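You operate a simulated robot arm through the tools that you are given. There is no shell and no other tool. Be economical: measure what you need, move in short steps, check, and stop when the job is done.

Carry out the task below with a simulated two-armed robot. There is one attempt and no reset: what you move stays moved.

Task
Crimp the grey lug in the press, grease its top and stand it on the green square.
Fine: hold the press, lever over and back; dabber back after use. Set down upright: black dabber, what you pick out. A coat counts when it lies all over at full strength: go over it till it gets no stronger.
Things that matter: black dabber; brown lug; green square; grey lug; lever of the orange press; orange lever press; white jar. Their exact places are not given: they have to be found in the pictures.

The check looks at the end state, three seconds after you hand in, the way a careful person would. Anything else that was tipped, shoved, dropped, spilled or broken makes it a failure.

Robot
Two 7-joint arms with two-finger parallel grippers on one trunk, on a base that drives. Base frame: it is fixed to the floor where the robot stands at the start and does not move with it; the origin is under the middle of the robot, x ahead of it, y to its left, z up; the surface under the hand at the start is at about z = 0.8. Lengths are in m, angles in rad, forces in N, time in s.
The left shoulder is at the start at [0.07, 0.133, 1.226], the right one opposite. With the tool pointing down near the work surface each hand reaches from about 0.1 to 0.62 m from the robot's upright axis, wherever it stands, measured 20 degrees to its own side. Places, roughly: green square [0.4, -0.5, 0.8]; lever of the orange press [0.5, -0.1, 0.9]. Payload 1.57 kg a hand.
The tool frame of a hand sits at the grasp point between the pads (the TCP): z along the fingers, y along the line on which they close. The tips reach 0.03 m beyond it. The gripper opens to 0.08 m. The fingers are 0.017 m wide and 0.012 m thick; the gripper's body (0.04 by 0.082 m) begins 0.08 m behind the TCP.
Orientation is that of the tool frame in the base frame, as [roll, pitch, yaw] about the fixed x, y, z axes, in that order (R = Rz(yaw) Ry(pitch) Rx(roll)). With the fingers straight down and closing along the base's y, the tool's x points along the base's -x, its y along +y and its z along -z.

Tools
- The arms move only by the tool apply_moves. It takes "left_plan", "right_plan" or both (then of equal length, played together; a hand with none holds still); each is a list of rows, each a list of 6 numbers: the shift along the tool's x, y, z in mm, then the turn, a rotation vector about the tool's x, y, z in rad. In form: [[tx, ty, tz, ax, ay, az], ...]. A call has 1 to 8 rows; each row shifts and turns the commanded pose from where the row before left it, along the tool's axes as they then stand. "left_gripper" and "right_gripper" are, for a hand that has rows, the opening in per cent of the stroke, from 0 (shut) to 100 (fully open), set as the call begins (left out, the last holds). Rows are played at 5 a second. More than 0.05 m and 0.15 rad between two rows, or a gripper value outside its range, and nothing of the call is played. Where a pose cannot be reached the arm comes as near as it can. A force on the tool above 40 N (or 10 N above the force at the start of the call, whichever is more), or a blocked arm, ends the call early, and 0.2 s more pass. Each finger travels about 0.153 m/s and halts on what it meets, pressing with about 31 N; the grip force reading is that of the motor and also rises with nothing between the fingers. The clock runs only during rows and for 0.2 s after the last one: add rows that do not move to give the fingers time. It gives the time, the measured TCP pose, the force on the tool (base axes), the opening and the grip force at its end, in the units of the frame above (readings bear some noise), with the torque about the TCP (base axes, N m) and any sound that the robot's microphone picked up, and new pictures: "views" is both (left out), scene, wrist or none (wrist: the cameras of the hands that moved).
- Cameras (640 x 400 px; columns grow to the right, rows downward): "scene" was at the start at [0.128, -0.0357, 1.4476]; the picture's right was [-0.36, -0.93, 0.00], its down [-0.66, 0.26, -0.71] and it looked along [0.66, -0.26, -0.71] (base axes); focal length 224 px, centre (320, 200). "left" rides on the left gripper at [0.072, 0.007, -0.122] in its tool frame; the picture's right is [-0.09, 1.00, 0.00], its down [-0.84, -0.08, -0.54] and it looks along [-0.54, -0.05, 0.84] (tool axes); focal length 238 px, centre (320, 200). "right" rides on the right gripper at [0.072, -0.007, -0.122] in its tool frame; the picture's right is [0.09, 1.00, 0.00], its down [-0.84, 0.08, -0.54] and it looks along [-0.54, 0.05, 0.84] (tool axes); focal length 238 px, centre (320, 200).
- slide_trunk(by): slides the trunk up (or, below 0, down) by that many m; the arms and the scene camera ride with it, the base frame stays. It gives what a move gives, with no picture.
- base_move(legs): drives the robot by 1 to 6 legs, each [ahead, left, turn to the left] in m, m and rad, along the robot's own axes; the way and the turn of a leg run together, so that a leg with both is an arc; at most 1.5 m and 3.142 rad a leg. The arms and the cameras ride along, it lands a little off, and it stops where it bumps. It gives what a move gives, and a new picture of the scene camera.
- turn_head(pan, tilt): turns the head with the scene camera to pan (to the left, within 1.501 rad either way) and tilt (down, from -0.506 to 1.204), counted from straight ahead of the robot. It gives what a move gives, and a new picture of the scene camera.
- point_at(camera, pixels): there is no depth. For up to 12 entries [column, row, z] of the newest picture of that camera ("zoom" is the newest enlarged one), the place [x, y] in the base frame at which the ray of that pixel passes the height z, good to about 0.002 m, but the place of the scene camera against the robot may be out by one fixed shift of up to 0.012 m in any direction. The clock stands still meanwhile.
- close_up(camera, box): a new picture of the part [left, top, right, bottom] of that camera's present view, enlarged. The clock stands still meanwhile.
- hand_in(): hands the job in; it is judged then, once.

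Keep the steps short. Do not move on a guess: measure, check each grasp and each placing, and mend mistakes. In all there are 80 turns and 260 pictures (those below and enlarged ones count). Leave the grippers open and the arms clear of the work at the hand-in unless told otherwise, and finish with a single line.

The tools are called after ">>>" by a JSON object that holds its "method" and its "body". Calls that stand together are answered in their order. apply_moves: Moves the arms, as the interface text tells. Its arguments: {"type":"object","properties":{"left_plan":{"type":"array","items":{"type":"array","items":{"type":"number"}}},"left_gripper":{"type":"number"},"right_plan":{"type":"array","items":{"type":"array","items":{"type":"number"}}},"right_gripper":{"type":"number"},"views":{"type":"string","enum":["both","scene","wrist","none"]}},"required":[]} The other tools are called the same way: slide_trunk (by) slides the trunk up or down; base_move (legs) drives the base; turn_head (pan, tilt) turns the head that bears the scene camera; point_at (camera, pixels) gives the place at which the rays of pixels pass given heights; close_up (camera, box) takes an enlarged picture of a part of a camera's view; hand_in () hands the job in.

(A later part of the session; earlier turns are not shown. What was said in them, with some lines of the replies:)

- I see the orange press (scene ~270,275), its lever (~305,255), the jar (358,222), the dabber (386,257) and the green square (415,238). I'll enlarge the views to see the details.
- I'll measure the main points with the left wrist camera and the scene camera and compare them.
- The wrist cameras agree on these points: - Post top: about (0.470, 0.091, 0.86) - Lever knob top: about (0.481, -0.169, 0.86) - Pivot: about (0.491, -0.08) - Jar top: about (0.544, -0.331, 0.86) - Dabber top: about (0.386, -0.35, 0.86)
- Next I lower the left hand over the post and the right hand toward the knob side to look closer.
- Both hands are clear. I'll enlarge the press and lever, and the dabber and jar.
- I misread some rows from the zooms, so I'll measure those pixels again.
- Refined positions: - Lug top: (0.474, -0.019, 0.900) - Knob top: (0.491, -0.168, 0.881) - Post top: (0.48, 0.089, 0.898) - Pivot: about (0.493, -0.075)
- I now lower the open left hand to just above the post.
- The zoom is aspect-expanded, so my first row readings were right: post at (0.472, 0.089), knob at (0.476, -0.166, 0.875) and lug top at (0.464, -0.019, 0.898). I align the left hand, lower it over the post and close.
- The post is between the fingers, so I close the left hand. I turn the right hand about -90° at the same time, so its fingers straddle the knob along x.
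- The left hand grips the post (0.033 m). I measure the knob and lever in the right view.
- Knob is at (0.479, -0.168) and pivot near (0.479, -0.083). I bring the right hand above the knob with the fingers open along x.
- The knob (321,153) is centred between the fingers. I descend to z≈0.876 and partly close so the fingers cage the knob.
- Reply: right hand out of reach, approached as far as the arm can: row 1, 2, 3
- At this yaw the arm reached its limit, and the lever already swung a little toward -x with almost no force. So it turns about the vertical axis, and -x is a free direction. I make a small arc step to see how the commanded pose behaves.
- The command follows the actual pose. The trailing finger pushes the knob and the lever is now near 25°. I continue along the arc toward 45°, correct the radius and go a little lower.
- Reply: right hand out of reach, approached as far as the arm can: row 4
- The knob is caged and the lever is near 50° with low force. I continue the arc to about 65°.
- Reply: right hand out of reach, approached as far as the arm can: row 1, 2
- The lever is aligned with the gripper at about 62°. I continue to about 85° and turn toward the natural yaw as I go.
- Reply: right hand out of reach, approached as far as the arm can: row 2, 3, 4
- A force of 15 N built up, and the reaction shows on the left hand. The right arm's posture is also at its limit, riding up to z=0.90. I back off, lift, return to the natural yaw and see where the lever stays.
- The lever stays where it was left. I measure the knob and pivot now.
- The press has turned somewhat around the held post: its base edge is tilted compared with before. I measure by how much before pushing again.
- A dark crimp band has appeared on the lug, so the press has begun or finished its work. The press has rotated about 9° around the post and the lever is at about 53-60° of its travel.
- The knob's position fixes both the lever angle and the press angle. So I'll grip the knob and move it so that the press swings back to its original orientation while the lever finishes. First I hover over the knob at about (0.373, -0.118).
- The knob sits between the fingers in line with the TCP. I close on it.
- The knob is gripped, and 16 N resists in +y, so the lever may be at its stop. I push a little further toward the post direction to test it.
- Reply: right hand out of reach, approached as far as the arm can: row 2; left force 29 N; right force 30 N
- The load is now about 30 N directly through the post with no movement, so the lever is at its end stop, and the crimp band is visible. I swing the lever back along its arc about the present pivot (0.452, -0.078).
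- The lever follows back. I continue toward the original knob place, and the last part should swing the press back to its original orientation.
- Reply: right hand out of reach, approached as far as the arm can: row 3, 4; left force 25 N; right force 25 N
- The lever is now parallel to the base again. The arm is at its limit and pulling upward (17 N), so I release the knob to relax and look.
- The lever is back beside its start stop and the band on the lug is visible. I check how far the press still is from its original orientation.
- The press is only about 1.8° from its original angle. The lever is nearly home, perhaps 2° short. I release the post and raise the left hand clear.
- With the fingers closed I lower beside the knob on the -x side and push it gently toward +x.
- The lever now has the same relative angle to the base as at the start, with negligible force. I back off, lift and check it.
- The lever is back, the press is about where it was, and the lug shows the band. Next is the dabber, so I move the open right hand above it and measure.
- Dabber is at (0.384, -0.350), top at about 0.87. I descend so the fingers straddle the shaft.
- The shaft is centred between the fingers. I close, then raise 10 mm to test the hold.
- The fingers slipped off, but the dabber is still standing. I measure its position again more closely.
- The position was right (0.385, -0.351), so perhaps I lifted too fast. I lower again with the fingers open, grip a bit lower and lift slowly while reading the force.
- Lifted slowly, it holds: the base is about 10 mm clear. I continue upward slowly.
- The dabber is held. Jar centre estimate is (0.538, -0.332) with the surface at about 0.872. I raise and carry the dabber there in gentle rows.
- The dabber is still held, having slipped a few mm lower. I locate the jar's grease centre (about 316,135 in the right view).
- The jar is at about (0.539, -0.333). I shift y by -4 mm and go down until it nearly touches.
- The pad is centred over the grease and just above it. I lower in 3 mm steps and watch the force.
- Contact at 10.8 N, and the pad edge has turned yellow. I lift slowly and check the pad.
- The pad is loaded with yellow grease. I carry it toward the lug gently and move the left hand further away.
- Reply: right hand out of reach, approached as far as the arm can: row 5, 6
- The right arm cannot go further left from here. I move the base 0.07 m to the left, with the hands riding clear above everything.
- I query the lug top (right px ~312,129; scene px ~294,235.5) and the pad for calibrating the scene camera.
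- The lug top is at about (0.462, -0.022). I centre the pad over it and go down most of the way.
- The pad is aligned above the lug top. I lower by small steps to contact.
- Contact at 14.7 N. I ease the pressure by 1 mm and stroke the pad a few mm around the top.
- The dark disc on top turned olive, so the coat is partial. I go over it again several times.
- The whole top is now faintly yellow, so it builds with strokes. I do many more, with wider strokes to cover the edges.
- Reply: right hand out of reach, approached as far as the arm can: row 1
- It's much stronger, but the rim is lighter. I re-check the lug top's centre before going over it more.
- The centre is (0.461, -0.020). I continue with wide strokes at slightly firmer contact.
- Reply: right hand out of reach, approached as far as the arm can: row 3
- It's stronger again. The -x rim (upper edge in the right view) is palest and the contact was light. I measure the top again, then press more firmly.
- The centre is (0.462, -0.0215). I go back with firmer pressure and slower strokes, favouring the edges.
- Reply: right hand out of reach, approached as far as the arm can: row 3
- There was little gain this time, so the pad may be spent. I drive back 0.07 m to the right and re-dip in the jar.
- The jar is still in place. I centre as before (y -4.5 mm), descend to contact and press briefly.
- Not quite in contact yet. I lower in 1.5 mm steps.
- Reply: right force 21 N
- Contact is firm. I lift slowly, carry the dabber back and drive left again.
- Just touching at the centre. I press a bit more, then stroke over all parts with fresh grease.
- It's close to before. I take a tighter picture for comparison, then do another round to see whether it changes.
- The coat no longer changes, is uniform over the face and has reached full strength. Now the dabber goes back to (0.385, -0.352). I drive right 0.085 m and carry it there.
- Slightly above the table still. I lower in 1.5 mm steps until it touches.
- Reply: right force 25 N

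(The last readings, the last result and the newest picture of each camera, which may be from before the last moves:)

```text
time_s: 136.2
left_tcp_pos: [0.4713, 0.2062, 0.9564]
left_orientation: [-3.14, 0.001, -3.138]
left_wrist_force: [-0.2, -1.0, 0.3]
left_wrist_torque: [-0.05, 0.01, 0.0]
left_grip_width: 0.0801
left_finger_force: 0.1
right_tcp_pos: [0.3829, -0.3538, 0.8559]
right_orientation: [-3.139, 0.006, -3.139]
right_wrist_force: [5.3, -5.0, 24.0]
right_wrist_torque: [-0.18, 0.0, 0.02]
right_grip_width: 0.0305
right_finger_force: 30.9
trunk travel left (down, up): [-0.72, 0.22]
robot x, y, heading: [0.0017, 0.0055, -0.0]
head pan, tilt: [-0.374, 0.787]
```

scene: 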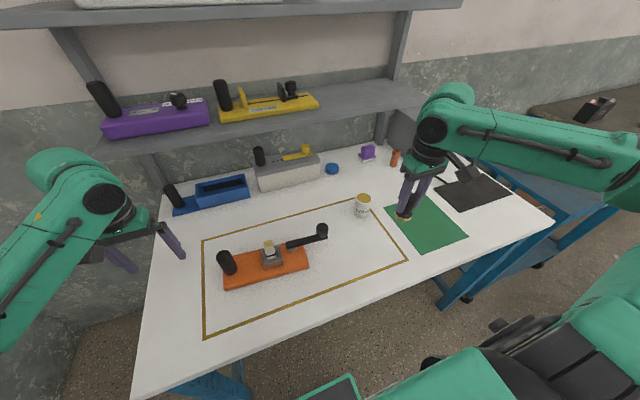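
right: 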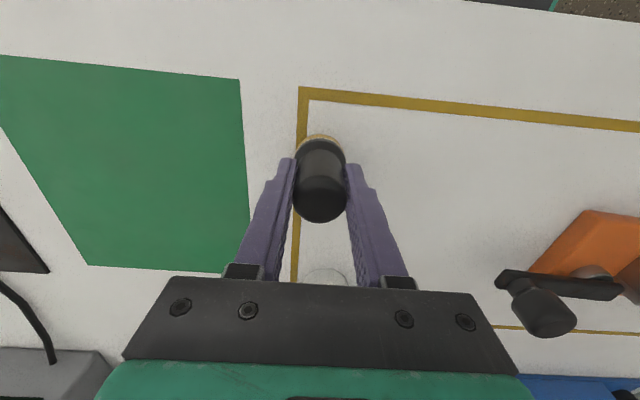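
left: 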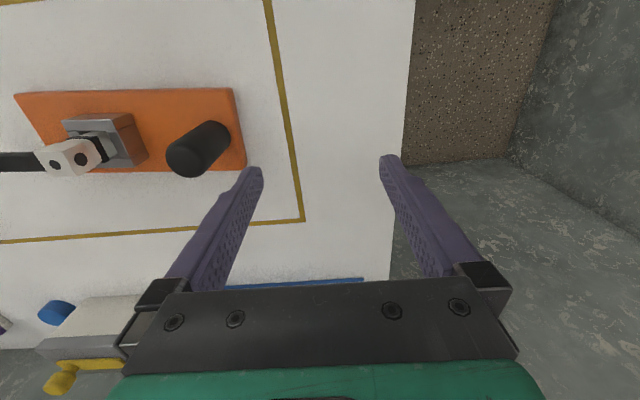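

On the table at 24 N. I relieve the force by 2 mm, open and rise.

>>> {"method": "apply_moves", "body": {"right_plan": [[0, 0, -1, 0, 0, 0], [0, 0, -1, 0, 0, 0], [0, 0, 0, 0, 0, 0]], "views": "none"}}

>>> {"method": "apply_moves", "body": {"right_plan": [[0, 0, 0, 0, 0, 0], [0, 0, 0, 0, 0, 0], [0, 0, -15, 0, 0, 0], [0, 0, -30, 0, 0, 0], [0, 0, -40, 0, 0, 0], [0, 0, -40, 0, 0, 0], [0, 0, -20, 0, 0, 0]], "right_gripper": 100, "views": "both"}}

>>> {"method": "close_up", "body": {"camera": "scene", "box": [352, 205, 432, 265]}}

```text
time_s: 136.9
left_tcp_pos: [0.4715, 0.2044, 0.9561]
left_orientation: [3.14, 0.0, -3.139]
left_wrist_force: [1.3, -0.4, -0.2]
left_wrist_torque: [0.01, 0.01, 0.02]
left_grip_width: 0.08
left_finger_force: 0.0
right_tcp_pos: [0.3822, -0.352, 0.8547]
right_orientation: [3.137, -0.002, -3.138]
right_wrist_force: [0.9, -1.6, 10.9]
right_wrist_torque: [-0.11, 0.06, -0.01]
right_grip_width: 0.0305
right_finger_force: 30.7
trunk travel left (down, up): [-0.72, 0.22]
robot x, y, heading: [0.0004, 0.006, 0.006]
head pan, tilt: [-0.374, 0.787]
```

```text
time_s: 138.6
left_tcp_pos: [0.472, 0.2034, 0.9552]
left_orientation: [-3.141, 0.001, -3.138]
left_wrist_force: [-0.5, -0.2, 0.0]
left_wrist_torque: [0.0, -0.02, 0.02]
left_grip_width: 0.0798
left_finger_force: 0.1
right_tcp_pos: [0.3841, -0.3533, 0.9991]
right_orientation: [3.138, -0.001, -3.137]
right_wrist_force: [0.1, 0.4, 0.0]
right_wrist_torque: [-0.01, -0.01, -0.02]
right_grip_width: 0.0799
right_finger_force: 0.0
trunk travel left (down, up): [-0.72, 0.22]
robot x, y, heading: [0.0045, 0.0045, 0.001]
head pan, tilt: [-0.374, 0.787]
```

scene: 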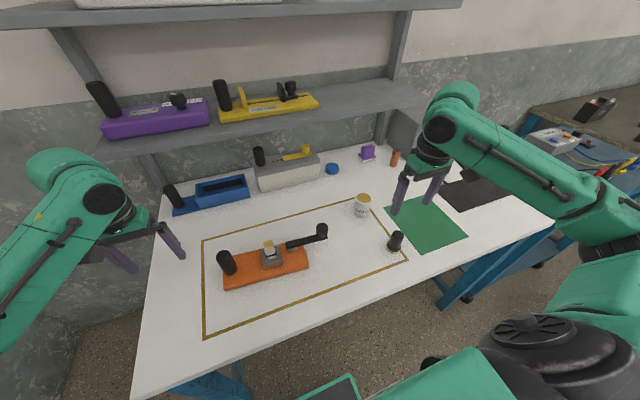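
right: 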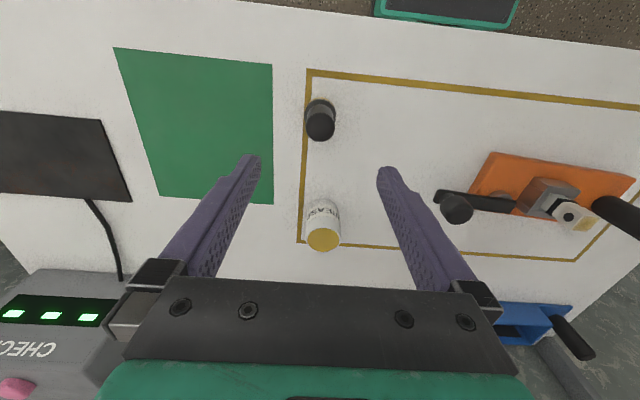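

```text
6.67 times, centred on (392, 235) of scene
```

zoom: 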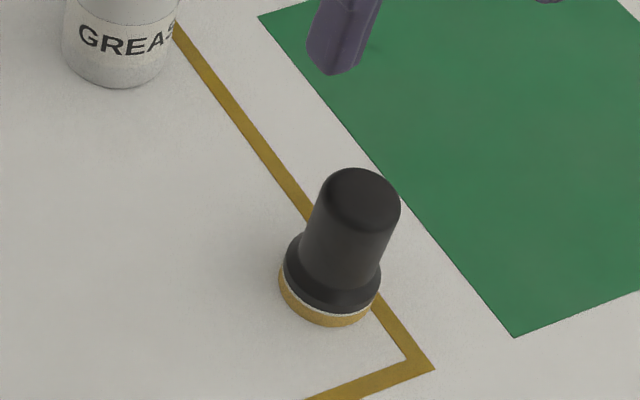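

The dabber is upright back in its place. I measure the green square, then bring the open right hand toward the lug (arm, then base 0.085 m left).

>>> {"method": "point_at", "body": {"camera": "right", "pixels": [[114, 48, 0.8], [272, 66, 0.8], [273, 203, 0.8], [160, 195, 0.8], [207, 122, 0.8]]}}

>>> {"method": "apply_moves", "body": {"right_plan": [[-12, 40, 0, 0, 0, 0], [-12, 40, 0, 0, 0, 0], [-12, 40, 0, 0, 0, 0], [-12, 40, 0, 0, 0, 0], [-12, 40, 0, 0, 0, 0], [-12, 30, 0, 0, 0, 0], [-3, 12, 0, 0, 0, 0.08], [0, 0, 0, 0, 0, 0]], "views": "none"}}

>>> {"method": "base_move", "body": {"legs": [[0, 0.085, 0]]}}

>>> {"method": "apply_moves", "body": {"right_plan": [[0, 0, 0, 0, 0, 0]], "views": "wrist"}}

>>> {"method": "close_up", "body": {"camera": "right", "box": [240, 90, 400, 190]}}

```text
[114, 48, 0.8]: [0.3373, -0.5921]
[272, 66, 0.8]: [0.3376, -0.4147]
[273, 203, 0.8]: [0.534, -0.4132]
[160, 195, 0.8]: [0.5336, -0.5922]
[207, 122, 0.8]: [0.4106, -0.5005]
```

```text
time_s: 140.3
left_tcp_pos: [0.4727, 0.2032, 0.9559]
left_orientation: [3.141, 0.0, -3.138]
left_wrist_force: [0.7, 0.1, 0.2]
left_wrist_torque: [0.01, 0.03, -0.02]
left_grip_width: 0.0802
left_finger_force: 0.1
right_tcp_pos: [0.4559, -0.1112, 1.0015]
right_orientation: [3.14, 0.002, 3.065]
right_wrist_force: [0.3, 1.4, -0.3]
right_wrist_torque: [-0.02, -0.01, 0.01]
right_grip_width: 0.0798
right_finger_force: 0.0
trunk travel left (down, up): [-0.72, 0.22]
robot x, y, heading: [-0.0017, 0.0034, 0.001]
head pan, tilt: [-0.374, 0.787]
```

```text
time_s: 141.4
left_tcp_pos: [0.4719, 0.2875, 0.9563]
left_orientation: [3.141, 0.0, -3.139]
left_wrist_force: [0.2, -0.3, 0.1]
left_wrist_torque: [-0.02, -0.02, 0.0]
left_grip_width: 0.08
left_finger_force: 0.0
right_tcp_pos: [0.4563, -0.0277, 1.001]
right_orientation: [3.138, 0.001, 3.063]
right_wrist_force: [0.7, -0.3, -0.9]
right_wrist_torque: [0.01, 0.03, 0.02]
right_grip_width: 0.0801
right_finger_force: 0.0
trunk travel left (down, up): [-0.72, 0.22]
robot x, y, heading: [0.0012, 0.0912, 0.002]
head pan, tilt: [-0.374, 0.787]
```

scene: 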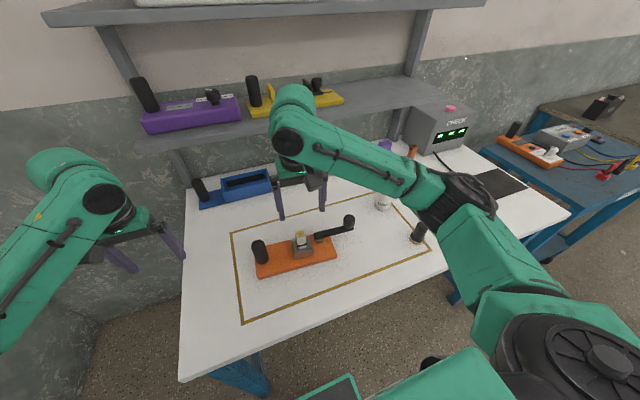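

```text
time_s: 141.8
left_tcp_pos: [0.4725, 0.2853, 0.9556]
left_orientation: [3.139, 0.0, -3.14]
left_wrist_force: [0.1, -0.5, 0.8]
left_wrist_torque: [0.04, -0.01, -0.01]
left_grip_width: 0.0799
left_finger_force: 0.1
right_tcp_pos: [0.4567, -0.0289, 1.0009]
right_orientation: [3.137, 0.0, 3.062]
right_wrist_force: [0.2, -0.7, 0.2]
right_wrist_torque: [0.0, 0.03, 0.02]
right_grip_width: 0.0802
right_finger_force: 0.1
trunk travel left (down, up): [-0.72, 0.22]
robot x, y, heading: [-0.0016, 0.0853, -0.002]
head pan, tilt: [-0.374, 0.787]
```

right: 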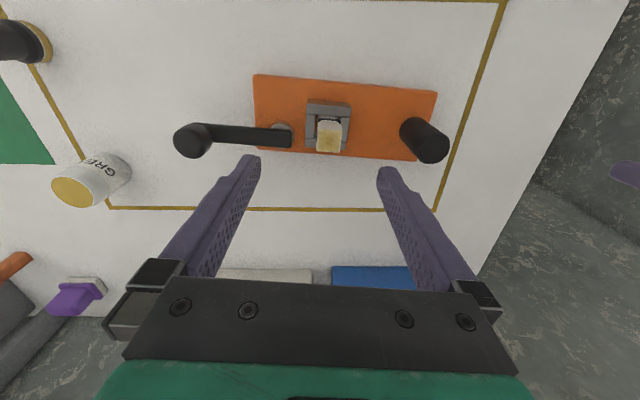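

```text
4.00 times, centred on (320, 140) of right
```

zoom: 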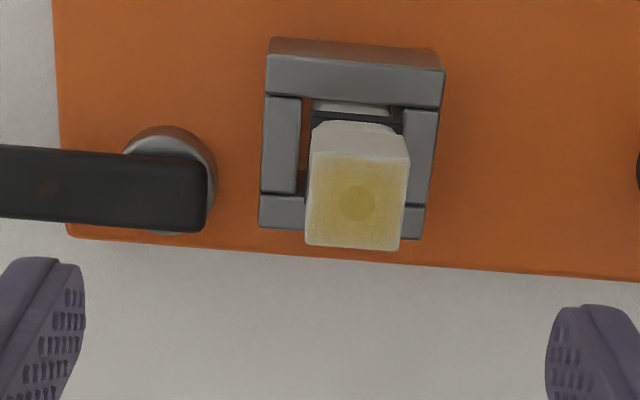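

>>> {"method": "point_at", "body": {"camera": "right", "pixels": [[329, 141, 0.898], [329, 141, 0.895], [307, 117, 0.84], [349, 119, 0.84], [307, 117, 0.85]]}}

>>> {"method": "close_up", "body": {"camera": "scene", "box": [265, 215, 345, 275]}}

```text
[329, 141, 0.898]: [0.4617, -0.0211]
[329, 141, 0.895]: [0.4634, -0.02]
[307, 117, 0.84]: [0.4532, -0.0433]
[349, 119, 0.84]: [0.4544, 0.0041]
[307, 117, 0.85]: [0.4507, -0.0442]
```

```text
6.67 times, centred on (305, 245) of scene
```

zoom: 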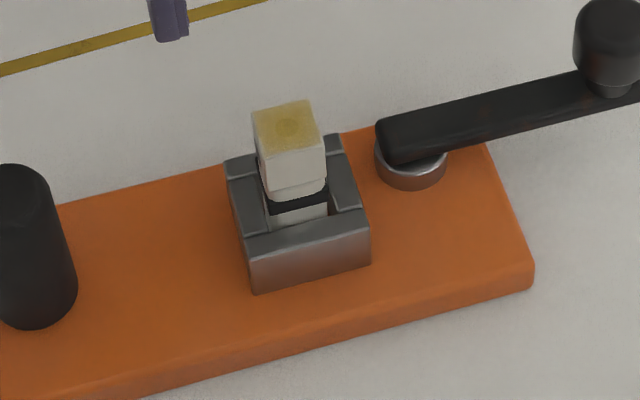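

Lug top at (0.462, -0.021); the die top is near 0.85. I align, then lower the open fingers to TCP z≈0.893 (tips above the die).

>>> {"method": "apply_moves", "body": {"right_plan": [[-4.7, 8.5, 20, 0, 0, 0], [0, 0, 30, 0, 0, 0], [0, 0, 25, 0, 0, 0], [0, 0, 20, 0, 0, 0], [0, 0, 12, 0, 0, 0], [0, 0, 0, 0, 0, 0]], "views": "both"}}

>>> {"method": "close_up", "body": {"camera": "scene", "box": [255, 195, 345, 275]}}

```text
time_s: 143.2
left_tcp_pos: [0.4711, 0.2875, 0.9555]
left_orientation: [-3.141, 0.0, -3.14]
left_wrist_force: [0.5, -0.1, -0.1]
left_wrist_torque: [-0.05, 0.04, 0.02]
left_grip_width: 0.08
left_finger_force: 0.0
right_tcp_pos: [0.4624, -0.0202, 0.8935]
right_orientation: [3.14, 0.001, 3.062]
right_wrist_force: [-0.6, 0.9, 0.7]
right_wrist_torque: [-0.02, 0.03, 0.01]
right_grip_width: 0.08
right_finger_force: 0.0
trunk travel left (down, up): [-0.72, 0.22]
robot x, y, heading: [-0.0016, 0.088, 0.001]
head pan, tilt: [-0.374, 0.787]
```

scene: 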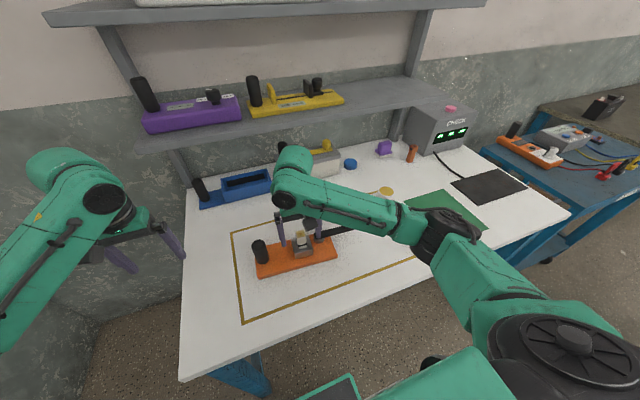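
right: 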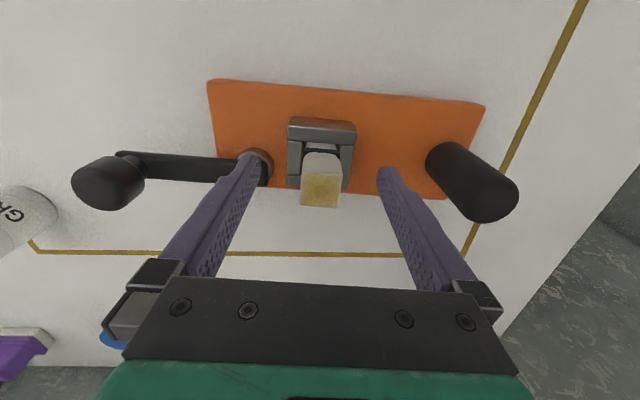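

```text
5.00 times, centred on (300, 235) of scene
```

zoom: 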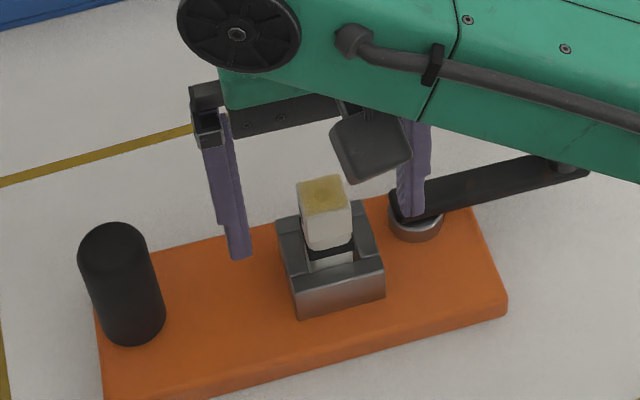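

The lug sits centred between the fingers. I lower 4 mm more and close.

>>> {"method": "apply_moves", "body": {"right_plan": [[0, 0, 4, 0, 0, 0], [0, 0, 0, 0, 0, 0]], "views": "none"}}

>>> {"method": "apply_moves", "body": {"right_plan": [[0, 0, 0, 0, 0, 0], [0, 0, 0, 0, 0, 0], [0, 0, 0, 0, 0, 0]], "right_gripper": 0, "views": "wrist"}}

>>> {"method": "apply_moves", "body": {"right_plan": [[0, 0, -2, 0, 0, 0], [0, 0, -3, 0, 0, 0], [0, 0, -4, 0, 0, 0], [0, 0, -5, 0, 0, 0], [0, 0, 0, 0, 0, 0]], "views": "wrist"}}

>>> {"method": "close_up", "body": {"camera": "scene", "box": [255, 195, 345, 275]}}

```text
time_s: 143.8
left_tcp_pos: [0.4719, 0.2871, 0.956]
left_orientation: [-3.14, -0.001, -3.14]
left_wrist_force: [-0.4, 0.8, -0.1]
left_wrist_torque: [-0.04, 0.01, -0.03]
left_grip_width: 0.0799
left_finger_force: 0.1
right_tcp_pos: [0.4622, -0.021, 0.8901]
right_orientation: [3.139, 0.002, 3.062]
right_wrist_force: [-0.4, -0.6, 0.3]
right_wrist_torque: [0.02, 0.0, 0.01]
right_grip_width: 0.0798
right_finger_force: 0.0
trunk travel left (down, up): [-0.72, 0.22]
robot x, y, heading: [-0.0016, 0.084, 0.004]
head pan, tilt: [-0.374, 0.787]
```

```text
time_s: 144.6
left_tcp_pos: [0.4715, 0.2875, 0.9553]
left_orientation: [-3.141, 0.0, -3.14]
left_wrist_force: [-0.5, 0.5, 1.2]
left_wrist_torque: [-0.02, -0.02, -0.03]
left_grip_width: 0.08
left_finger_force: 0.0
right_tcp_pos: [0.4617, -0.0208, 0.8902]
right_orientation: [3.141, 0.002, 3.063]
right_wrist_force: [0.7, 0.3, 0.3]
right_wrist_torque: [0.06, -0.04, -0.01]
right_grip_width: 0.0236
right_finger_force: 31.0
trunk travel left (down, up): [-0.72, 0.22]
robot x, y, heading: [0.0, 0.0857, -0.0]
head pan, tilt: [-0.374, 0.787]
```

right: 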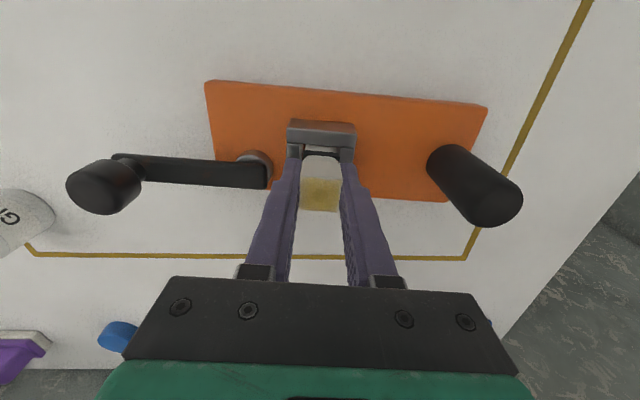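

```text
time_s: 145.8
left_tcp_pos: [0.472, 0.287, 0.9553]
left_orientation: [-3.141, -0.001, -3.14]
left_wrist_force: [-0.4, 0.1, -0.2]
left_wrist_torque: [0.03, 0.01, 0.05]
left_grip_width: 0.0801
left_finger_force: 0.0
right_tcp_pos: [0.4614, -0.0202, 0.9056]
right_orientation: [3.14, 0.001, 3.063]
right_wrist_force: [-0.5, 0.2, -0.6]
right_wrist_torque: [-0.01, 0.03, 0.0]
right_grip_width: 0.0234
right_finger_force: 31.2
trunk travel left (down, up): [-0.72, 0.22]
robot x, y, heading: [0.0009, 0.0912, -0.001]
head pan, tilt: [-0.374, 0.787]
```

right: 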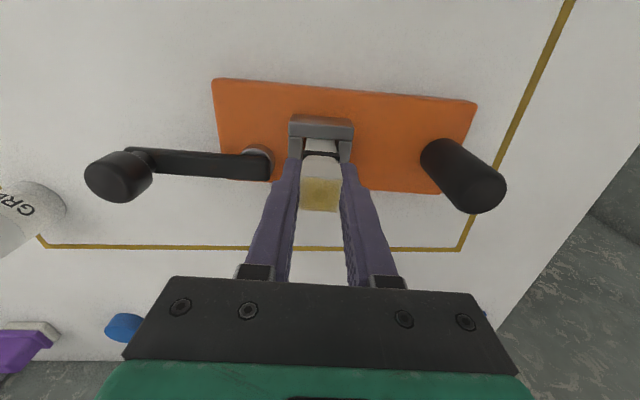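

```text
5.00 times, centred on (300, 235) of scene
```

zoom: 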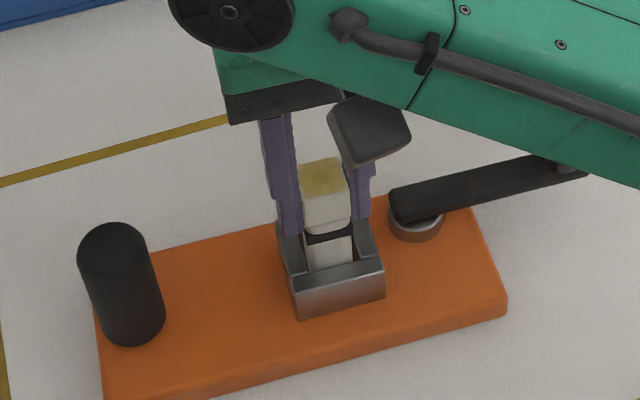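

The lug rises with the grip. I lift slowly out of the die.

>>> {"method": "apply_moves", "body": {"right_plan": [[0, 0, -6, 0, 0, 0], [0, 0, -10, 0, 0, 0], [0, 0, -12, 0, 0, 0], [0, 0, -12, 0, 0, 0], [0, 0, -12, 0, 0, 0], [0, 0, -12, 0, 0, 0], [0, 0, -12, 0, 0, 0], [0, 0, -6, 0, 0, 0]], "views": "both"}}

>>> {"method": "close_up", "body": {"camera": "scene", "box": [255, 170, 345, 260]}}

>>> {"method": "close_up", "body": {"camera": "right", "box": [240, 90, 400, 240]}}

```text
time_s: 147.6
left_tcp_pos: [0.4719, 0.2875, 0.9554]
left_orientation: [-3.141, 0.0, -3.14]
left_wrist_force: [0.9, 0.2, 0.3]
left_wrist_torque: [0.02, -0.01, 0.02]
left_grip_width: 0.0801
left_finger_force: 0.1
right_tcp_pos: [0.462, -0.0194, 0.9862]
right_orientation: [3.139, 0.0, 3.063]
right_wrist_force: [-0.1, 0.7, -0.3]
right_wrist_torque: [-0.01, 0.01, -0.02]
right_grip_width: 0.0235
right_finger_force: 30.4
trunk travel left (down, up): [-0.72, 0.22]
robot x, y, heading: [0.0019, 0.0854, 0.004]
head pan, tilt: [-0.374, 0.787]
```

scene: 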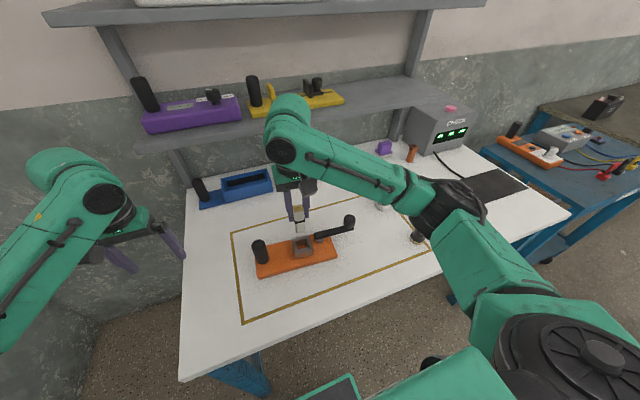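
right: 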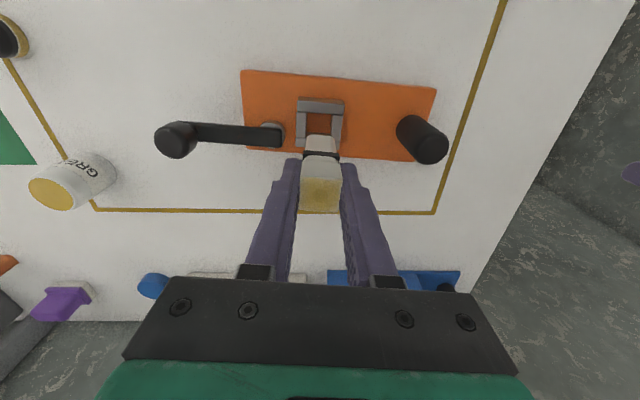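

```text
4.44 times, centred on (300, 215) of scene
```

zoom: 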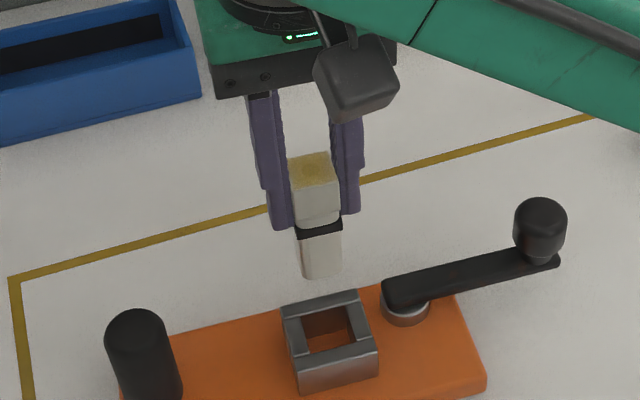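

```text
2.67 times, centred on (320, 165) of right
```

zoom: 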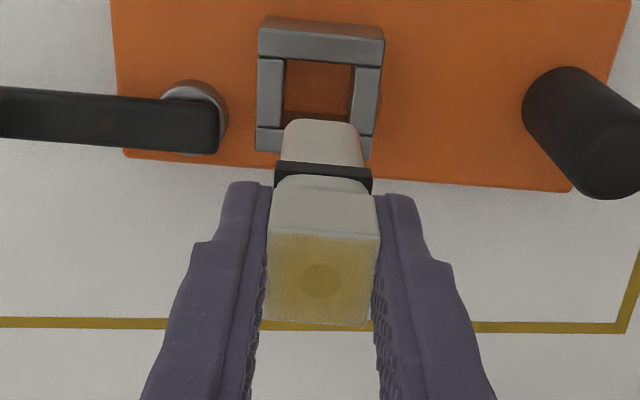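

The lug is free with its coat intact. I raise 10 mm more and drive the base 0.19 m to the right, toward the green square (x 0.34-0.53, y -0.59 to -0.41).

>>> {"method": "apply_moves", "body": {"right_plan": [[0, 0, -5, 0, 0, 0], [0, 0, -8, 0, 0, 0], [0, 0, -4, 0, 0, 0], [0, 0, 0, 0, 0, 0]], "views": "none"}}

>>> {"method": "base_move", "body": {"legs": [[0, -0.19, 0]]}}

>>> {"method": "apply_moves", "body": {"right_plan": [[3, -10, 0, 0, 0, 0], [3, -20, 0, 0, 0, 0], [5, -25, 0, 0, 0, 0], [5, -25, 0, 0, 0, 0], [5, -25, 0, 0, 0, 0], [5, -25, 0, 0, 0, 0], [5, -25, 0, 0, 0, 0], [3, -25, 0, 0, 0, 0]], "views": "none"}}

>>> {"method": "apply_moves", "body": {"right_plan": [[0, -25, 0, 0, 0, 0], [0, -25, 0, 0, 0, 0], [0, -25, 0, 0, 0, 0], [0, -20, 0, 0, 0, 0], [0, -12, 0, 0, 0, 0], [0, 0, 0, 0, 0, 0]], "views": "both"}}

```text
time_s: 148.6
left_tcp_pos: [0.473, 0.2876, 0.9543]
left_orientation: [-3.139, 0.0, -3.139]
left_wrist_force: [-0.3, 0.1, -1.4]
left_wrist_torque: [0.0, 0.01, -0.02]
left_grip_width: 0.08
left_finger_force: 0.1
right_tcp_pos: [0.4621, -0.0197, 1.0045]
right_orientation: [3.14, 0.001, 3.063]
right_wrist_force: [0.0, -0.2, -0.4]
right_wrist_torque: [-0.04, 0.0, 0.02]
right_grip_width: 0.0232
right_finger_force: 31.0
trunk travel left (down, up): [-0.72, 0.22]
robot x, y, heading: [0.0007, 0.085, 0.002]
head pan, tilt: [-0.374, 0.787]
```

```text
time_s: 150.2
left_tcp_pos: [0.4726, 0.0988, 0.9552]
left_orientation: [-3.139, -0.001, 3.14]
left_wrist_force: [0.5, -0.2, 0.2]
left_wrist_torque: [0.02, 0.01, -0.01]
left_grip_width: 0.0799
left_finger_force: 0.0
right_tcp_pos: [0.4629, -0.2079, 1.0051]
right_orientation: [3.141, 0.002, 3.064]
right_wrist_force: [0.2, -0.2, -0.9]
right_wrist_torque: [-0.02, 0.02, -0.05]
right_grip_width: 0.0236
right_finger_force: 30.8
trunk travel left (down, up): [-0.72, 0.22]
robot x, y, heading: [-0.0007, -0.1012, 0.001]
head pan, tilt: [-0.374, 0.787]
```

scene: 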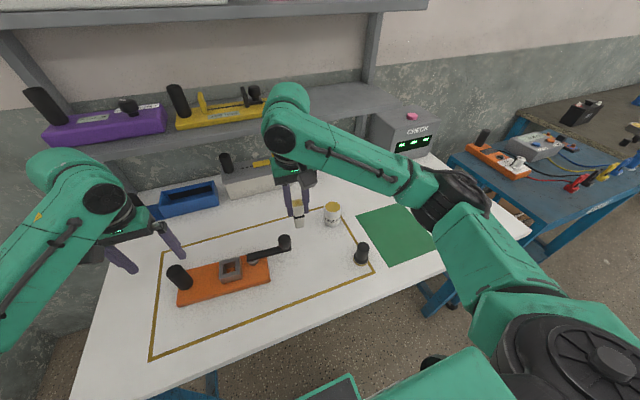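

```text
time_s: 152.0
left_tcp_pos: [0.4712, 0.0968, 0.9559]
left_orientation: [-3.142, 0.0, -3.142]
left_wrist_force: [-0.5, 0.1, 0.2]
left_wrist_torque: [0.05, 0.0, -0.04]
left_grip_width: 0.0799
left_finger_force: 0.1
right_tcp_pos: [0.4134, -0.3864, 1.0038]
right_orientation: [3.138, 0.002, 3.062]
right_wrist_force: [-0.6, -0.4, -1.6]
right_wrist_torque: [0.02, 0.01, 0.0]
right_grip_width: 0.0235
right_finger_force: 31.2
trunk travel left (down, up): [-0.72, 0.22]
robot x, y, heading: [0.0015, -0.1022, -0.002]
head pan, tilt: [-0.374, 0.787]
```

```text
time_s: 153.4
left_tcp_pos: [0.473, 0.0978, 0.9554]
left_orientation: [-3.141, -0.001, 3.141]
left_wrist_force: [-0.2, 0.3, 0.1]
left_wrist_torque: [-0.05, -0.02, 0.01]
left_grip_width: 0.0798
left_finger_force: 0.1
right_tcp_pos: [0.4058, -0.4932, 1.0021]
right_orientation: [3.14, 0.002, 3.064]
right_wrist_force: [-0.4, 0.0, -0.7]
right_wrist_torque: [0.02, 0.03, -0.01]
right_grip_width: 0.0234
right_finger_force: 31.0
trunk travel left (down, up): [-0.72, 0.22]
robot x, y, heading: [-0.0006, -0.1028, 0.001]
head pan, tilt: [-0.374, 0.787]
```

scene: 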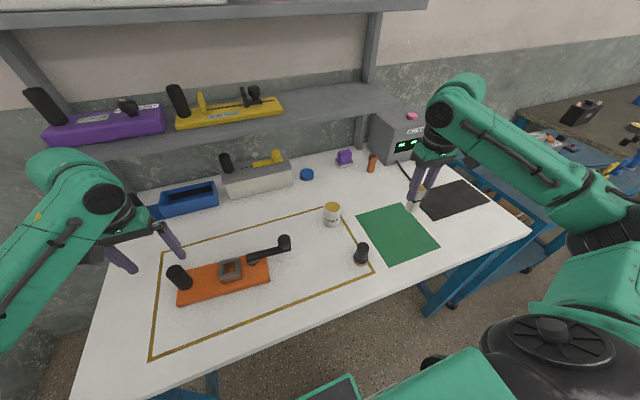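
right: 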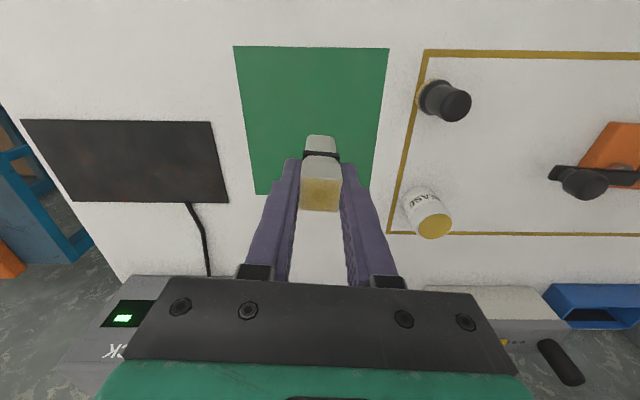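

>>> {"method": "point_at", "body": {"camera": "right", "pixels": [[235, 46, 0.8], [389, 48, 0.8], [374, 188, 0.8], [256, 195, 0.8]]}}

>>> {"method": "apply_moves", "body": {"right_plan": [[-10, -4, 5, 0, 0, 0], [-13, -5, 12, 0, 0, 0], [0, 0, 20, 0, 0, 0], [0, 0, 25, 0, 0, 0], [0, 0, 25, 0, 0, 0], [0, 0, 20, 0, 0, 0], [0, 0, 12, 0, 0, 0], [0, 0, 4, 0, 0, 0]], "views": "both"}}

>>> {"method": "close_up", "body": {"camera": "scene", "box": [355, 170, 445, 260]}}

```text
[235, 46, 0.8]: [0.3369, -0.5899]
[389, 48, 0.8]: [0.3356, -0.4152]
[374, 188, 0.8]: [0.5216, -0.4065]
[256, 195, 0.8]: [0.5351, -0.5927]
```

```text
time_s: 155.2
left_tcp_pos: [0.4726, 0.0983, 0.9555]
left_orientation: [-3.141, 0.0, -3.141]
left_wrist_force: [0.4, 0.3, 0.7]
left_wrist_torque: [-0.01, -0.01, 0.0]
left_grip_width: 0.0803
left_finger_force: 0.0
right_tcp_pos: [0.4276, -0.5025, 0.8791]
right_orientation: [3.14, 0.002, 3.062]
right_wrist_force: [-0.3, 0.2, -0.8]
right_wrist_torque: [-0.01, 0.01, 0.03]
right_grip_width: 0.0236
right_finger_force: 31.4
trunk travel left (down, up): [-0.72, 0.22]
robot x, y, heading: [0.0016, -0.1011, -0.002]
head pan, tilt: [-0.374, 0.787]
```

scene: 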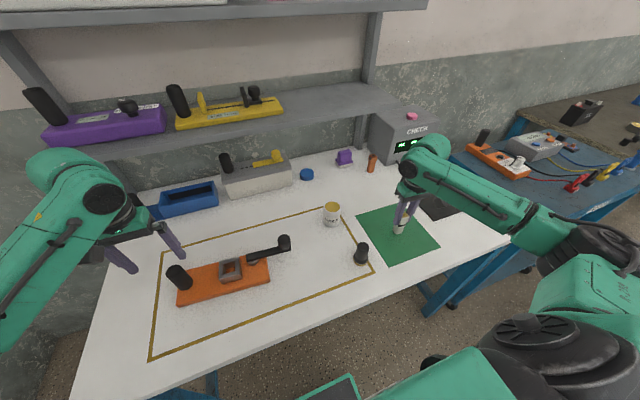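
right: 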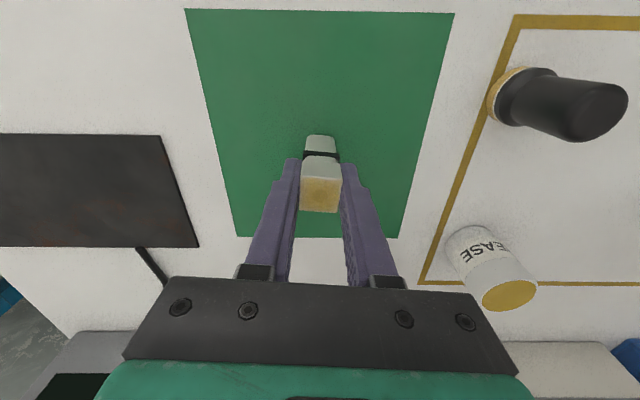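

```text
4.44 times, centred on (400, 215) of scene
5 turns are left
```

zoom: 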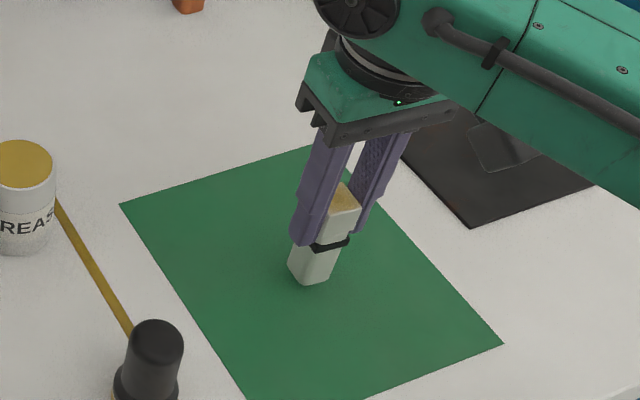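

The lug is just above the green. I lower in small steps and read the force.

>>> {"method": "apply_moves", "body": {"right_plan": [[0, 0, 2, 0, 0, 0], [0, 0, 2, 0, 0, 0], [0, 0, 0, 0, 0, 0]], "views": "none"}}

>>> {"method": "apply_moves", "body": {"right_plan": [[0, 0, 1.5, 0, 0, 0], [0, 0, 1.5, 0, 0, 0], [0, 0, 0, 0, 0, 0]], "views": "none"}}

>>> {"method": "apply_moves", "body": {"right_plan": [[0, 0, 1, 0, 0, 0], [0, 0, 1, 0, 0, 0], [0, 0, 0, 0, 0, 0]], "views": "none"}}

>>> {"method": "close_up", "body": {"camera": "scene", "box": [370, 190, 430, 240]}}

```text
time_s: 156.0
left_tcp_pos: [0.4723, 0.0972, 0.9553]
left_orientation: [-3.141, 0.001, 3.141]
left_wrist_force: [0.1, 0.8, 0.3]
left_wrist_torque: [0.02, 0.0, 0.02]
left_grip_width: 0.0797
left_finger_force: 0.0
right_tcp_pos: [0.428, -0.5026, 0.877]
right_orientation: [3.141, 0.001, 3.063]
right_wrist_force: [0.2, -0.6, -0.9]
right_wrist_torque: [0.0, 0.02, 0.0]
right_grip_width: 0.0231
right_finger_force: 30.5
trunk travel left (down, up): [-0.72, 0.22]
robot x, y, heading: [-0.0012, -0.099, 0.001]
head pan, tilt: [-0.374, 0.787]
```

```text
time_s: 156.8
left_tcp_pos: [0.4721, 0.0982, 0.9549]
left_orientation: [3.141, 0.0, -3.141]
left_wrist_force: [-0.2, -0.2, 0.2]
left_wrist_torque: [0.0, 0.01, -0.01]
left_grip_width: 0.08
left_finger_force: 0.2
right_tcp_pos: [0.4269, -0.5013, 0.8732]
right_orientation: [3.14, 0.001, 3.062]
right_wrist_force: [0.2, -0.7, -2.4]
right_wrist_torque: [0.01, 0.01, 0.01]
right_grip_width: 0.0237
right_finger_force: 31.2
trunk travel left (down, up): [-0.72, 0.22]
robot x, y, heading: [0.0008, -0.0995, -0.001]
head pan, tilt: [-0.374, 0.787]
```

```text
time_s: 157.6
left_tcp_pos: [0.4727, 0.0974, 0.9547]
left_orientation: [-3.14, -0.001, 3.142]
left_wrist_force: [0.1, 0.5, 0.2]
left_wrist_torque: [-0.02, 0.01, -0.01]
left_grip_width: 0.0798
left_finger_force: 0.0
right_tcp_pos: [0.4275, -0.5027, 0.8714]
right_orientation: [3.14, 0.001, 3.063]
right_wrist_force: [-1.1, -0.8, -0.3]
right_wrist_torque: [-0.01, 0.02, 0.02]
right_grip_width: 0.0232
right_finger_force: 30.9
trunk travel left (down, up): [-0.72, 0.22]
robot x, y, heading: [-0.0014, -0.1005, 0.004]
head pan, tilt: [-0.374, 0.787]
```

```text
8.00 times, centred on (400, 215) of scene
4 turns are left
```

zoom: 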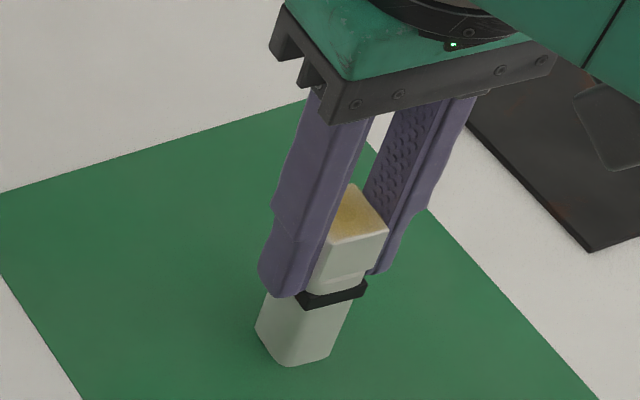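

No contact yet. I continue in 1.5 mm steps.

>>> {"method": "apply_moves", "body": {"right_plan": [[0, 0, 1.5, 0, 0, 0], [0, 0, 0, 0, 0, 0]], "views": "none"}}

>>> {"method": "apply_moves", "body": {"right_plan": [[0, 0, 1.5, 0, 0, 0], [0, 0, 0, 0, 0, 0]], "views": "none"}}

>>> {"method": "apply_moves", "body": {"right_plan": [[0, 0, 1.5, 0, 0, 0], [0, 0, 0, 0, 0, 0]], "views": "none"}}

>>> {"method": "apply_moves", "body": {"right_plan": [[0, 0, 1, 0, 0, 0], [0, 0, 0, 0, 0, 0]], "views": "none"}}

>>> {"method": "close_up", "body": {"camera": "scene", "box": [370, 190, 430, 240]}}

```text
time_s: 158.2
left_tcp_pos: [0.473, 0.0989, 0.9551]
left_orientation: [3.141, -0.002, 3.141]
left_wrist_force: [0.1, -0.2, -0.1]
left_wrist_torque: [0.0, 0.0, 0.01]
left_grip_width: 0.0798
left_finger_force: 0.0
right_tcp_pos: [0.4288, -0.5016, 0.8704]
right_orientation: [3.141, 0.002, 3.063]
right_wrist_force: [-0.1, -0.2, 1.8]
right_wrist_torque: [-0.03, 0.0, 0.03]
right_grip_width: 0.0237
right_finger_force: 30.6
trunk travel left (down, up): [-0.72, 0.22]
robot x, y, heading: [0.0014, -0.1006, 0.004]
head pan, tilt: [-0.374, 0.787]
```

```text
time_s: 158.8
left_tcp_pos: [0.4716, 0.0982, 0.9553]
left_orientation: [-3.14, 0.001, -3.141]
left_wrist_force: [0.3, -0.7, -0.1]
left_wrist_torque: [0.02, 0.0, -0.02]
left_grip_width: 0.0798
left_finger_force: 0.1
right_tcp_pos: [0.4277, -0.5024, 0.8701]
right_orientation: [3.142, 0.004, 3.062]
right_wrist_force: [2.5, -2.1, 11.1]
right_wrist_torque: [-0.1, -0.02, 0.01]
right_grip_width: 0.0233
right_finger_force: 31.0
trunk travel left (down, up): [-0.72, 0.22]
robot x, y, heading: [0.0017, -0.0988, -0.0]
head pan, tilt: [-0.374, 0.787]
```

```text
time_s: 159.4
left_tcp_pos: [0.4712, 0.0989, 0.9576]
left_orientation: [-3.14, 0.001, 3.14]
left_wrist_force: [-0.3, 0.0, 0.0]
left_wrist_torque: [-0.03, -0.02, 0.01]
left_grip_width: 0.0801
left_finger_force: 0.1
right_tcp_pos: [0.4268, -0.5028, 0.8691]
right_orientation: [3.141, 0.011, 3.062]
right_wrist_force: [4.1, -4.2, 23.2]
right_wrist_torque: [-0.13, -0.11, 0.01]
right_grip_width: 0.0236
right_finger_force: 30.7
trunk travel left (down, up): [-0.72, 0.22]
robot x, y, heading: [0.0009, -0.1039, 0.0]
head pan, tilt: [-0.374, 0.787]
```

```text
time_s: 160.0
left_tcp_pos: [0.4706, 0.0994, 0.9561]
left_orientation: [-3.141, 0.001, -3.14]
left_wrist_force: [-0.6, 0.5, 0.4]
left_wrist_torque: [-0.01, 0.01, 0.01]
left_grip_width: 0.0799
left_finger_force: 0.1
right_tcp_pos: [0.4262, -0.5012, 0.8658]
right_orientation: [-3.141, 0.003, 3.063]
right_wrist_force: [1.2, -4.1, 22.4]
right_wrist_torque: [-0.18, 0.04, -0.01]
right_grip_width: 0.0233
right_finger_force: 31.0
trunk travel left (down, up): [-0.72, 0.22]
robot x, y, heading: [-0.0007, -0.0994, -0.001]
head pan, tilt: [-0.374, 0.787]
```

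```text
8.00 times, centred on (400, 215) of scene
3 turns are left
```

zoom: 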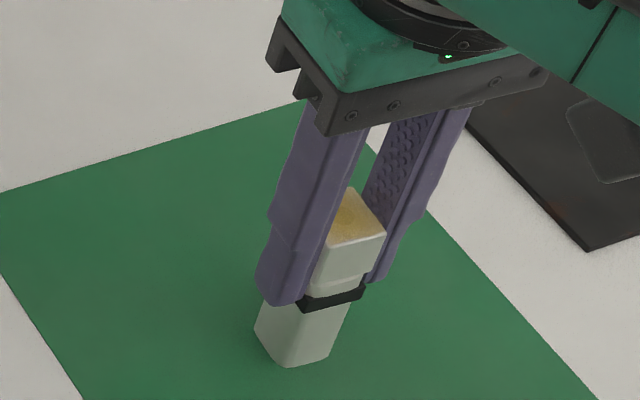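

The lug is on the green surface at 22 N. I relieve the force, open, let it settle and rise clear.

>>> {"method": "apply_moves", "body": {"right_plan": [[0, 0, -1, 0, 0, 0], [0, 0, -1, 0, 0, 0], [0, 0, 0, 0, 0, 0]], "views": "none"}}

>>> {"method": "apply_moves", "body": {"right_plan": [[0, 0, 0, 0, 0, 0], [0, 0, 0, 0, 0, 0], [0, 0, 0, 0, 0, 0], [0, 0, -15, 0, 0, 0], [0, 0, -35, 0, 0, 0], [0, 0, -40, 0, 0, 0], [0, 0, -40, 0, 0, 0], [0, 0, -20, 0, 0, 0]], "right_gripper": 100, "views": "both"}}

>>> {"method": "close_up", "body": {"camera": "scene", "box": [340, 180, 440, 270]}}

>>> {"method": "close_up", "body": {"camera": "right", "box": [240, 60, 400, 200]}}

```text
time_s: 160.8
left_tcp_pos: [0.4715, 0.0975, 0.9572]
left_orientation: [3.141, 0.002, 3.141]
left_wrist_force: [0.6, -0.4, 1.0]
left_wrist_torque: [0.03, 0.01, -0.01]
left_grip_width: 0.08
left_finger_force: 0.0
right_tcp_pos: [0.4266, -0.5022, 0.8678]
right_orientation: [-3.141, 0.0, 3.062]
right_wrist_force: [-3.2, -2.8, 9.1]
right_wrist_torque: [-0.16, 0.2, -0.02]
right_grip_width: 0.0234
right_finger_force: 31.3
trunk travel left (down, up): [-0.72, 0.22]
robot x, y, heading: [0.0009, -0.1016, -0.004]
head pan, tilt: [-0.374, 0.787]
```

```text
time_s: 162.6
left_tcp_pos: [0.4724, 0.0994, 0.9559]
left_orientation: [-3.141, 0.0, 3.139]
left_wrist_force: [0.8, -0.3, -1.1]
left_wrist_torque: [0.03, -0.03, -0.04]
left_grip_width: 0.0799
left_finger_force: 0.0
right_tcp_pos: [0.4279, -0.5027, 1.0184]
right_orientation: [3.14, 0.003, 3.063]
right_wrist_force: [0.6, 0.0, -0.3]
right_wrist_torque: [0.0, -0.01, 0.04]
right_grip_width: 0.08
right_finger_force: 0.1
trunk travel left (down, up): [-0.72, 0.22]
robot x, y, heading: [0.0005, -0.101, 0.0]
head pan, tilt: [-0.374, 0.787]
```

scene: 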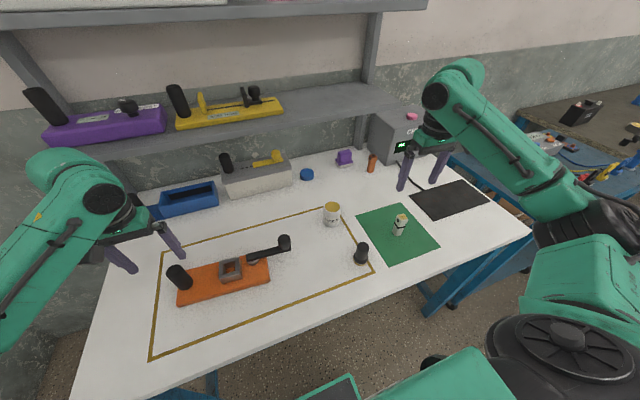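
right: 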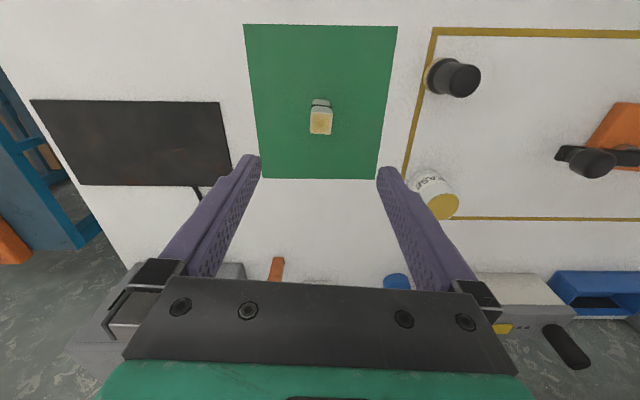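

```text
4.44 times, centred on (390, 225) of scene
```

zoom: 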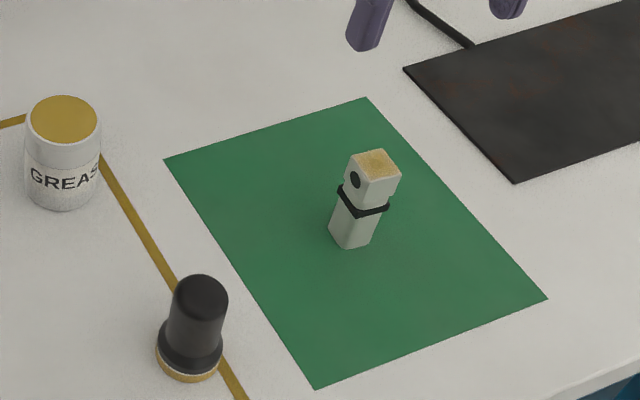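

```text
2.86 times, centred on (320, 130) of right
2 turns are left
```

zoom: 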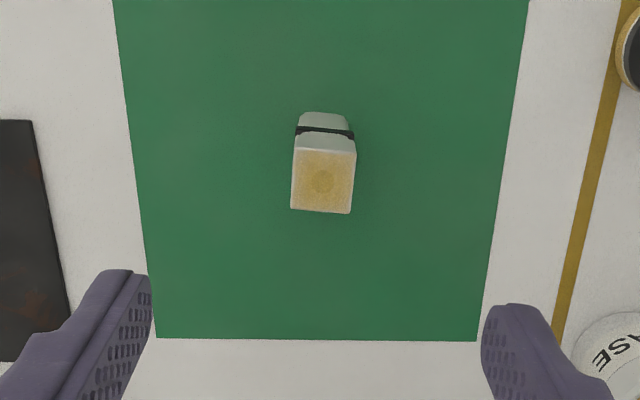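

The lug stands upright on the green square, crimped and greased. The dabber is upright in its place, the lever is back and both hands are open and clear, so I hand in.

>>> {"method": "hand_in", "body": {}}

```text
The job is handed in.
```

The grey lug is crimped, greased on top and standing upright on the green square, with the lever and dabber back; the press ended about 2° off its original angle, and I judged the coat full by eye because more passes no longer changed it.
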